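You operate a simulated robot arm through the tools that you are given. There is no shell and no other tool. Be economical: measure what you need, move in short steps, check, and stop when the job is done.

Carry out the task below with a simulated robot arm. There is one attempt and no reset: what you move stays moved.

TASK
Fetch the fuse from the top of the trestle table and set it in the blue tub.

It is judged by the outcome, as a careful person would: the job done as asked, and still so three seconds after it is handed in. It fails if anything else is knocked over, pushed out of place, dropped, spilled or broken.

THE ROBOT
A 6-joint arm with a two-finger parallel gripper, fixed in place. Base frame: the origin is at the foot of the arm, x ahead of it, y to its left, z up; the work surface is at about z = 760. Lengths are in mm, angles in rad, forces in N, time in s.
With the tool pointing down near the work surface it reaches from about 240 to 640 mm from the base axis. Its first joint turns from -1.152 to 1.152 rad. Payload 2.7 kg.
Tool frame: the origin (TCP) lies between the finger pads and is the grasp point; the fingertips stand 23 mm ahead of it; z points along the fingers, y is the line along which they close. The gripper opens to 94 mm. The fingers are 38 mm wide and 10 mm thick; the gripper's body (54 by 96 mm) begins 39 mm behind the TCP.
Orientation is that of the tool frame in the base frame, as a unit quaternion [x, y, z, w]. With the fingers straight down and closing along the base's y, the tool's x points along the base's -x, its y along +y and its z along -z.

THE INTERFACE
- The arm moves only by the tool send_rows. Its argument "series" is a list of rows, each a list of 3 entries, a list of its own where there are three numbers: the shift along the base's x, y, z in mm, then the turn about the base's z in rad, then the closure, from 0 (fully open) to 1 (shut). In form: [[[dx, dy, dz], twist, claw], ...]. A call has 1 to 10 rows; each row is the pose to reach, as a shift and turn from the pose commanded when the call began. A row lasts 0.2 s, in which the tool goes at most 50 mm and 0.15 rad; a call with a longer step from one row to the next is refused whole, and so is a gripper value outside its range. A pose out of reach is approached as far as the arm can. The call stops where the force on the tool passes 40 N (or 10 N more than at its start, if that is more) or the arm is blocked; 0.2 s more then pass. The fingers move at their own pace (about 45 mm/s each) and stop on an object; they squeeze with about 44 N. The grip force told is the motor's: it shows also when the fingers shut on nothing. Time passes only in rows, and 0.2 s behind the last, so rows that repeat a pose let the fingers close. It gives the time, the measured TCP pose, the force on the tool (base axes), the opening and the grip force at its end, in the units of the frame above (readings bear some noise).
- Cameras (640 x 400 px; columns grow to the right, rows downward): "scene" is fixed at [53.9, -414.1, 1412.1]; the picture's right is [0.93, -0.36, 0.00], its down [-0.18, -0.47, -0.86] and it looks along [0.32, 0.80, -0.51] (base axes); focal length 335 px, centre (320, 200). "wrist" rides on the gripper at [-39, 0, -44] in the tool frame; the picture's right is [0.00, -1.00, 0.00], its down [0.97, 0.00, -0.24] and it looks along [0.24, 0.00, 0.97] (tool axes); focal length 218 px, centre (320, 200).
- camera(camera): a new picture of that camera. No time passes.
- measure_at(camera, pixels): there is no depth. For up to 12 entries [column, row, z] of the newest picture of that camera ("zoom" is the newest enlarged one), the place [x, y] in the base frame at which the ray of that pixel passes the height z, good to about 3 mm. No time passes.
- enlarge(camera, box): a new picture of the part [left, top, right, bottom] of that camera's present view, enlarged. No time passes.
- job_done(): hands the job in; it is judged then, once.

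Work in short steps. Measure before you move; look again where a grasp or a placing could have gone wrong, and mend it. You have 60 turns and 22 pictures in all, the two below and enlarged ones among them. Open the gripper and draw the arm clear of the work before you hand the job in, unless the task says otherwise; then end with one line.

The tools are called after "Request:" by a JSON object that holds its "api" and its "payload". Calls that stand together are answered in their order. send_rows: Moves the arm, as the interface text tells. Its arguments: {"type":"object","properties":{"series":{"type":"array","items":{"type":"array"}}},"required":["series"]} The other tools are called the same way: camera (camera) takes a picture; measure_at (camera, pixels) gives the place at which the rays of pixels pass given heights; enlarge (camera, box) takes an enlarged picture of a part of a camera's view; job_done () hands the job in.

At the start:

```text
time_s: 0.0
eef_pos: [411.6, 212.4, 1113.7]
ee_rot: [0.0, 1.0, 0.0, 0.0]
ft_force: [0.1, 0.5, -0.4]
width: 94.1
gripper_force: 0.0
```

scene: 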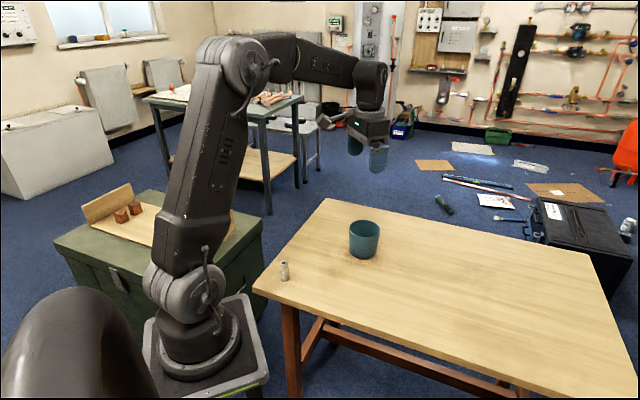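
wrist: 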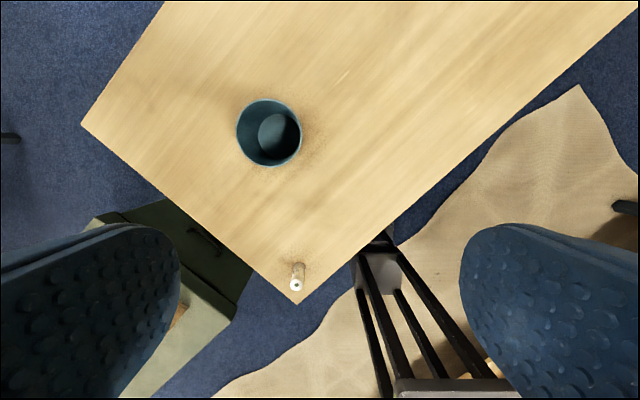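

The fuse seems to be the small cylinder at scene (284,271), wrist (298,278); the tub is at scene (364,238). I enlarge both views to measure them.

Request:
{"api": "enlarge", "payload": {"camera": "scene", "box": [250, 200, 410, 300]}}

Request:
{"api": "measure_at", "payload": {"camera": "scene", "pixels": [[284, 279, 760], [284, 263, 800], [364, 256, 760], [350, 226, 840], [379, 226, 840], [254, 290, 760], [326, 199, 760]]}}

Request:
{"api": "measure_at", "payload": {"camera": "wrist", "pixels": [[297, 265, 760], [297, 285, 800], [237, 132, 830], [301, 132, 830], [269, 100, 830], [269, 167, 830], [297, 304, 760], [82, 124, 760]]}}

Request:
{"api": "enlarge", "payload": {"camera": "wrist", "box": [220, 80, 380, 320]}}

```text
4.00 times, centred on (330, 250) of scene
```

zoom: 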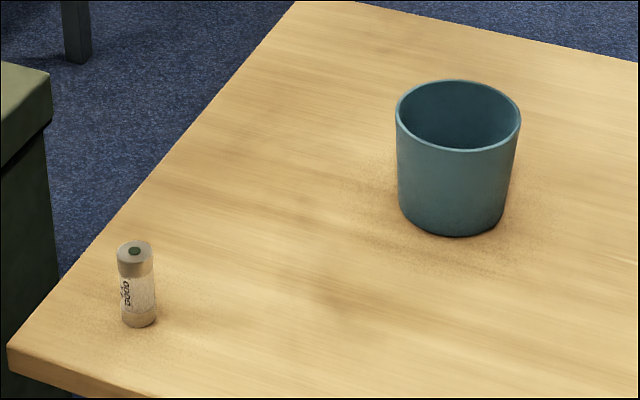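

```text
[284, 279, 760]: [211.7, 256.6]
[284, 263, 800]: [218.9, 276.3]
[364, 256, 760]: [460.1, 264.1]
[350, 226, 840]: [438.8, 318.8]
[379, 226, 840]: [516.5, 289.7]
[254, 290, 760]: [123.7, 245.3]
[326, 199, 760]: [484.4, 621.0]
```

```text
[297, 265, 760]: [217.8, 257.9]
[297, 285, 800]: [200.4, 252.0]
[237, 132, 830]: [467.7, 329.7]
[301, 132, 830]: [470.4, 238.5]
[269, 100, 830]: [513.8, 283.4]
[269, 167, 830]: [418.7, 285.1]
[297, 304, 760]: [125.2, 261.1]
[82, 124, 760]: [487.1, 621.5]
```

```text
1.67 times, centred on (300, 200) of wrist
```

zoom: 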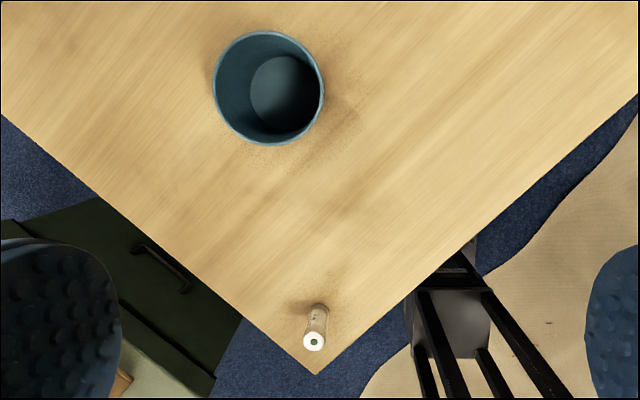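

The fuse stands upright near (214,257), with its top near z≈818. The tub centre is about (468,284). I refine the edges of both before moving.

Request:
{"api": "measure_at", "payload": {"camera": "zoom", "pixels": [[314, 342, 818], [303, 342, 818], [326, 342, 818], [318, 308, 760], [212, 88, 835], [323, 88, 835], [268, 31, 835], [268, 146, 835], [284, 94, 765]]}}

Request:
{"api": "measure_at", "payload": {"camera": "scene", "pixels": [[364.5, 228.5, 835], [364.5, 228.5, 820], [349, 229, 835], [380, 229, 835], [363.3, 259, 760], [283.5, 262.5, 818], [284.5, 280, 760]]}}

```text
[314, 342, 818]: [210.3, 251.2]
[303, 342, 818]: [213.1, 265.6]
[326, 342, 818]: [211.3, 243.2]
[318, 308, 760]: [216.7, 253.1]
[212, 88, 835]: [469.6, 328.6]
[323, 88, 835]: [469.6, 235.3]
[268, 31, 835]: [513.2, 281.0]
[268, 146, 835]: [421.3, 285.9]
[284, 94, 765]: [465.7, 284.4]
```

```text
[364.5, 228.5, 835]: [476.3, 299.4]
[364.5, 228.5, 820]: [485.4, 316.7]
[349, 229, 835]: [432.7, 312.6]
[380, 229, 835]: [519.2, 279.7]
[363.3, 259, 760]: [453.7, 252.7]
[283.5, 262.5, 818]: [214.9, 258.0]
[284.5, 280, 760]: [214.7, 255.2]
```

The fuse is about 24 mm in diameter at (214,256), with its top at ≈818. The tub rim is at ≈848, centre (468,284). I move above the fuse at a safe height.

Request:
{"api": "send_rows", "payload": {"series": [[[-40, 9, -20], 0, 0.2], [[-80, 18, -45], 0, 0.3], [[-120, 27, -75], 0, 0.3], [[-160, 36, -105], 0, 0.3], [[-197.6, 43.6, -135], 0, 0.3], [[-197.6, 43.6, -175], 0, 0.3], [[-197.6, 43.6, -203], 0, 0.3], [[-197.6, 43.6, -203], 0, 0.3]]}}

Request:
{"api": "camera", "payload": {"camera": "wrist"}}

Request:
{"api": "enlarge", "payload": {"camera": "scene", "box": [220, 180, 380, 300]}}

```text
refused: row 3 steps farther than a row can; nothing moved
```

```text
17 pictures are left
```

wrist: 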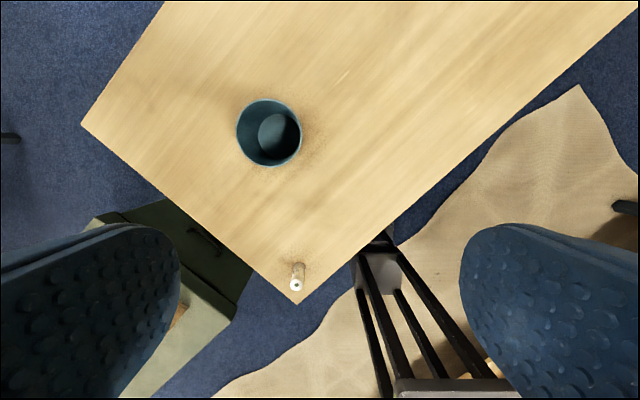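

```text
3.33 times, centred on (300, 240) of scene
```

zoom: 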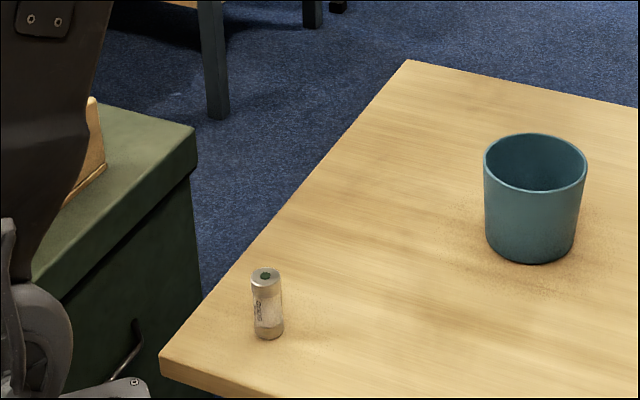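

The call was refused because a row was over 50 mm. I use smaller steps.

Request:
{"api": "send_rows", "payload": {"series": [[[-33, 7, -25], 0, 0.2], [[-66, 14, -50], 0, 0.3], [[-99, 21, -75], 0, 0.3], [[-132, 28, -100], 0, 0.3], [[-165, 36, -125], 0, 0.3], [[-197.6, 43.6, -150], 0, 0.3], [[-197.6, 43.6, -180], 0, 0.3], [[-197.6, 43.6, -203], 0, 0.3], [[-197.6, 43.6, -203], 0, 0.3]]}}

```text
time_s: 2.0
eef_pos: [214.4, 255.7, 907.4]
ee_rot: [0.0, 1.0, 0.001, 0.0]
ft_force: [-0.1, 0.2, -1.0]
width: 65.9
gripper_force: 0.0
```

The tool is at (214,256,907) with 66 mm of opening. I check the alignment with the wrist and scene views.

Request:
{"api": "camera", "payload": {"camera": "wrist"}}

Request:
{"api": "enlarge", "payload": {"camera": "scene", "box": [220, 180, 380, 300]}}

```text
15 pictures are left
```

wrist: 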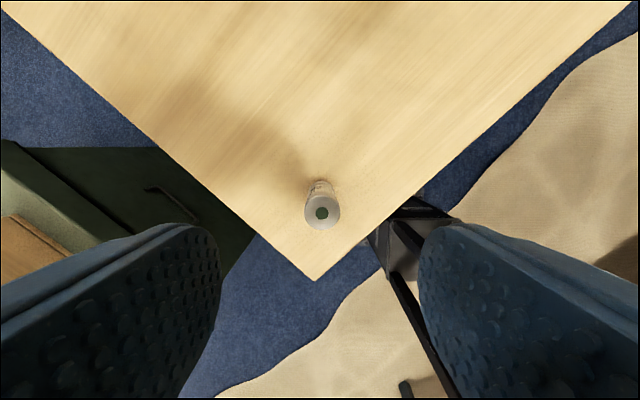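

```text
3.33 times, centred on (300, 240) of scene
```

zoom: 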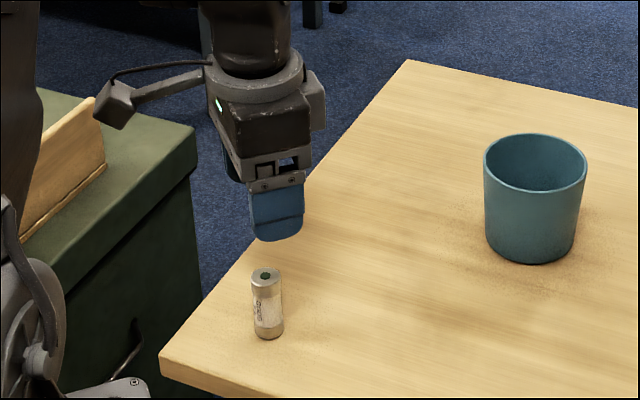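

Request:
{"api": "measure_at", "payload": {"camera": "wrist", "pixels": [[322, 212, 818], [305, 211, 818], [340, 211, 818], [322, 212, 812], [320, 190, 760]]}}

```text
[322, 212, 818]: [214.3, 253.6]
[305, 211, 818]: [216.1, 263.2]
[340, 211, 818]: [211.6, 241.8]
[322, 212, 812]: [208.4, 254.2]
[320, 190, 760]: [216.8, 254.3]
```

The fuse is centred at about (214.5,253.5), so I shift y by -2 and descend until the TCP is at about 807.

Request:
{"api": "send_rows", "payload": {"series": [[[0, -2, -20], 0, 0.3], [[0, -2, -40], 0, 0.3], [[0, -2, -60], 0, 0.3], [[0, -2, -80], 0, 0.3], [[0, -2, -95], 0, 0.3], [[0, -2, -102], 0, 0.3], [[0, -2, -102], 0, 0.3]]}}

Request:
{"api": "enlarge", "payload": {"camera": "scene", "box": [220, 200, 380, 300]}}

```text
time_s: 3.6
eef_pos: [214.3, 254.1, 806.6]
ee_rot: [0.001, 1.0, 0.0, 0.0]
ft_force: [0.0, -0.7, -0.1]
width: 65.6
gripper_force: 0.0
```

```text
4.00 times, centred on (300, 250) of scene
```

zoom: 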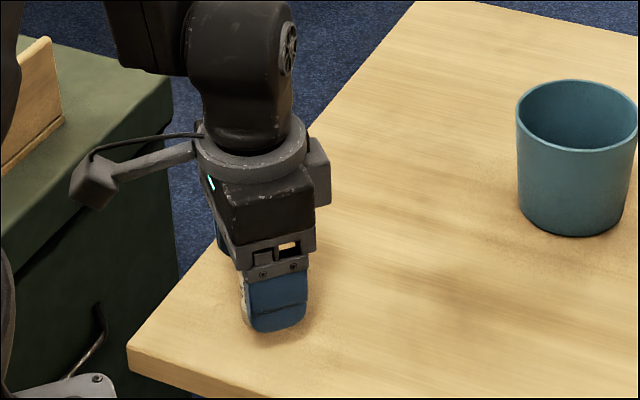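

The fingers straddle the fuse without contact, so I close them.

Request:
{"api": "send_rows", "payload": {"series": [[[0, 0, 0], 0, 0.6], [[0, 0, 0], 0, 1], [[0, 0, 0], 0, 1], [[0, 0, 0], 0, 1], [[0, 0, 0], 0, 1]]}}

```text
time_s: 4.8
eef_pos: [215.5, 254.4, 807.5]
ee_rot: [0.0, 1.0, 0.0, 0.0]
ft_force: [1.0, 0.8, -0.2]
width: 23.0
gripper_force: 44.3
```

The grip holds at 23 mm and 44 N. I lift straight up by 130 mm.

Request:
{"api": "send_rows", "payload": {"series": [[[0, 0, 15], 0, 1], [[0, 0, 40], 0, 1], [[0, 0, 70], 0, 1], [[0, 0, 100], 0, 1], [[0, 0, 130], 0, 1], [[0, 0, 130], 0, 1]]}}

Request:
{"api": "camera", "payload": {"camera": "wrist"}}

```text
time_s: 6.2
eef_pos: [214.9, 254.2, 940.2]
ee_rot: [0.0, 1.0, 0.0, 0.0]
ft_force: [-0.2, -0.2, -0.6]
width: 23.2
gripper_force: 44.0
```

```text
12 pictures are left
```

wrist: 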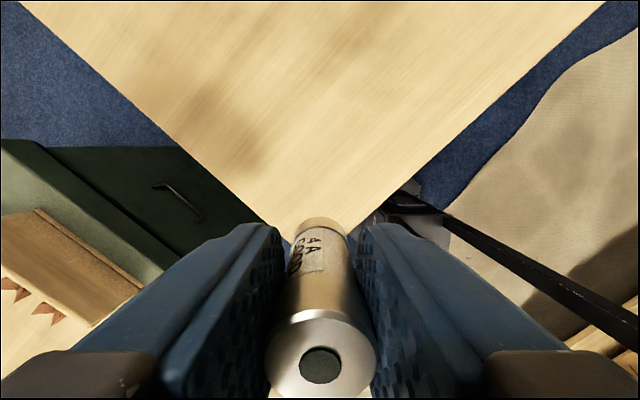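

The fuse is held upright, its bottom at about z 893, clear of the rim at 848. I carry it over the tub.

Request:
{"api": "send_rows", "payload": {"series": [[[30, 4, 10], 0, 1], [[65, 8, 10], 0, 1], [[105, 12, 10], 0, 1], [[145, 17, 10], 0, 1], [[185, 22, 10], 0, 1], [[220, 26, 10], 0, 1], [[253, 30, 10], 0, 1], [[253, 30, 10], 0, 1]]}}

Request:
{"api": "camera", "payload": {"camera": "wrist"}}

Request:
{"api": "enlarge", "payload": {"camera": "scene", "box": [284, 170, 444, 270]}}

```text
time_s: 8.0
eef_pos: [466.9, 285.4, 945.9]
ee_rot: [0.001, 1.0, 0.001, 0.001]
ft_force: [0.5, 0.4, -0.8]
width: 23.0
gripper_force: 44.4
```

```text
11 pictures are left
```

wrist: 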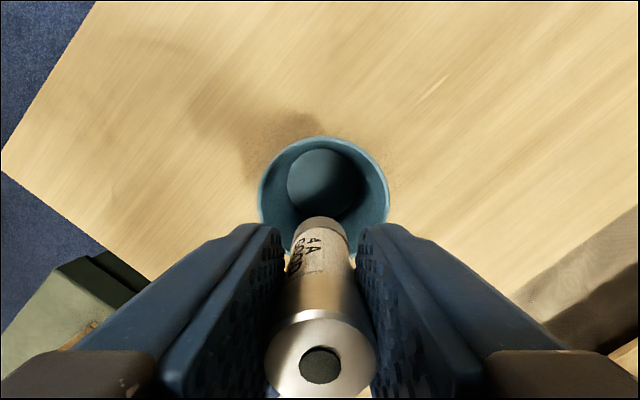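

```text
4.00 times, centred on (364, 220) of scene
```

zoom: 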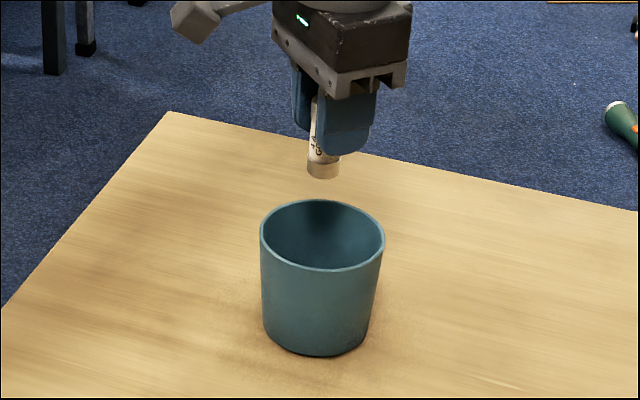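

Request:
{"api": "measure_at", "payload": {"camera": "wrist", "pixels": [[258, 193, 848], [389, 193, 848], [325, 136, 848], [258, 193, 840], [389, 193, 840], [325, 136, 840], [287, 183, 765], [363, 185, 765], [324, 148, 765]]}}

Request:
{"api": "measure_at", "payload": {"camera": "zoom", "pixels": [[322, 236, 848], [261, 238, 848], [384, 238, 848], [318, 354, 760]]}}

```text
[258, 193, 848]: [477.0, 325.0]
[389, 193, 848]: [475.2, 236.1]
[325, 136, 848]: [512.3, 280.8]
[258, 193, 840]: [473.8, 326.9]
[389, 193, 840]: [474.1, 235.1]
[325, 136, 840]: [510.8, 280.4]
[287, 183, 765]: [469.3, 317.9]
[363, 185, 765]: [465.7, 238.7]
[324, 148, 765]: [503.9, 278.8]
```

```text
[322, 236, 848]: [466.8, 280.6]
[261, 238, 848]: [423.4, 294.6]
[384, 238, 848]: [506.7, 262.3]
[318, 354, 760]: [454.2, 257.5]
```

The tub centre is about (467,281) with an inner radius of about 38–42. I shift y by -4 and descend until the TCP is at about 822. The body would meet the rim at about 809.

Request:
{"api": "send_rows", "payload": {"series": [[[0, -4, 0], 0, 1], [[0, -4, -25], 0, 1], [[0, -4, -50], 0, 1], [[0, -4, -75], 0, 1], [[0, -4, -95], 0, 1], [[0, -4, -110], 0, 1], [[0, -4, -120], 0, 1], [[0, -4, -125], 0, 1], [[0, -4, -125], 0, 1]]}}

Request:
{"api": "enlarge", "payload": {"camera": "scene", "box": [284, 170, 444, 270]}}

```text
time_s: 10.0
eef_pos: [465.4, 280.4, 822.4]
ee_rot: [0.0, 1.0, -0.001, 0.001]
ft_force: [0.6, -0.4, -0.4]
width: 23.2
gripper_force: 43.9
```

```text
4.00 times, centred on (364, 220) of scene
```

zoom: 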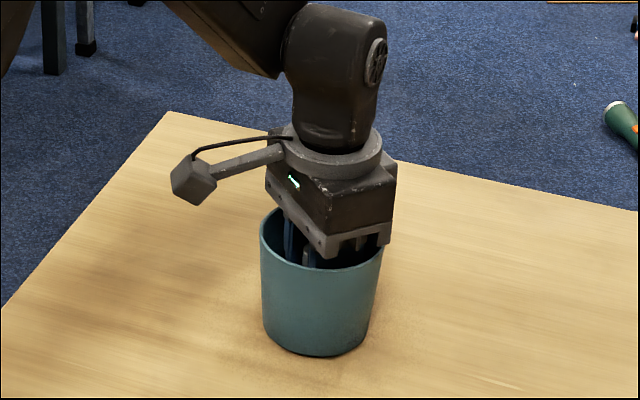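

There is no contact at 822. The fuse bottom is about 10 mm above the tub floor, so I ease down 5 mm.

Request:
{"api": "send_rows", "payload": {"series": [[[0, 0, -2], 0, 1], [[0, 0, -4], 0, 1], [[0, 0, -5], 0, 1], [[0, 0, -5], 0, 1]]}}

```text
time_s: 11.0
eef_pos: [467.4, 280.6, 818.9]
ee_rot: [0.0, 1.0, 0.0, -0.001]
ft_force: [0.6, 0.3, -0.4]
width: 22.7
gripper_force: 43.4
```

Request:
{"api": "send_rows", "payload": {"series": [[[0, 0, -1], 0, 1], [[0, 0, -2], 0, 1], [[0, 0, -3], 0, 1], [[0, 0, -3], 0, 1]]}}

```text
time_s: 12.0
eef_pos: [468.2, 279.8, 814.7]
ee_rot: [0.0, 1.0, 0.0, 0.0]
ft_force: [-0.1, 0.2, -2.1]
width: 22.5
gripper_force: 43.5
```

There is still almost no contact force at 815, so the drop is only a few mm. I release with a small opening of about 36 mm so the fingers don't touch the tub wall.

Request:
{"api": "send_rows", "payload": {"series": [[[0, 0, 0], 0, 0.7], [[0, 0, 0], 0, 0.62], [[0, 0, 0], 0, 0.62], [[0, 0, 0], 0, 0.62]]}}

```text
time_s: 13.0
eef_pos: [467.7, 279.9, 814.8]
ee_rot: [0.0, 1.0, 0.0, 0.0]
ft_force: [0.1, 0.5, 0.2]
width: 35.6
gripper_force: 0.1
```

The fingers are open at 35.6 mm with no force. I raise straight up.

Request:
{"api": "send_rows", "payload": {"series": [[[0, 0, 10], 0, 0.62], [[0, 0, 30], 0, 0.62], [[0, 0, 55], 0, 0.62], [[0, 0, 90], 0, 0.62], [[0, 0, 130], 0, 0.62], [[0, 0, 170], 0, 0.4], [[-40, 0, 190], 0, 0.2], [[-80, 0, 210], 0, 0], [[-80, 0, 210], 0, 0]]}}

Request:
{"api": "camera", "payload": {"camera": "wrist"}}

Request:
{"api": "enlarge", "payload": {"camera": "scene", "box": [284, 170, 444, 270]}}

```text
time_s: 15.0
eef_pos: [386.6, 280.1, 1025.4]
ee_rot: [0.0, 1.0, 0.0, 0.0]
ft_force: [-0.7, -0.7, -0.2]
width: 93.8
gripper_force: 0.0
```

```text
8 pictures are left
```

wrist: 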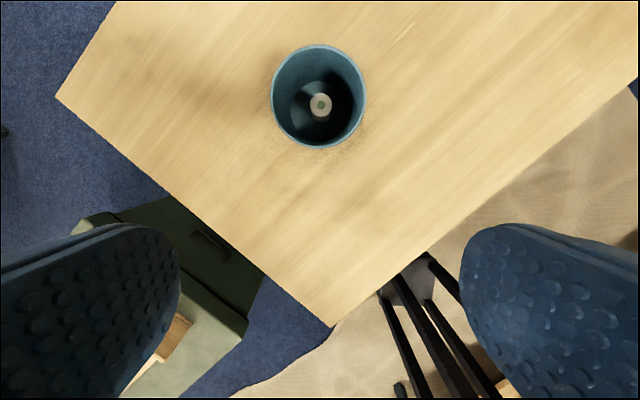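

```text
4.00 times, centred on (364, 220) of scene
```

zoom: 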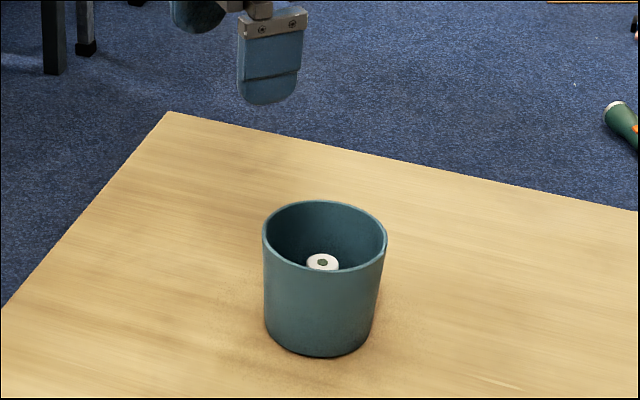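

The fuse stands upright in the tub (wrist (321,104)). The tub is essentially where it was, and the gripper is open and clear, so I hand the job in.

Request:
{"api": "job_done", "payload": {}}

```text
The job is handed in.
```

The fuse is standing upright in the blue tub, the gripper is open and clear, and nothing was knocked over; the tub may have shifted by a millimetre or two.
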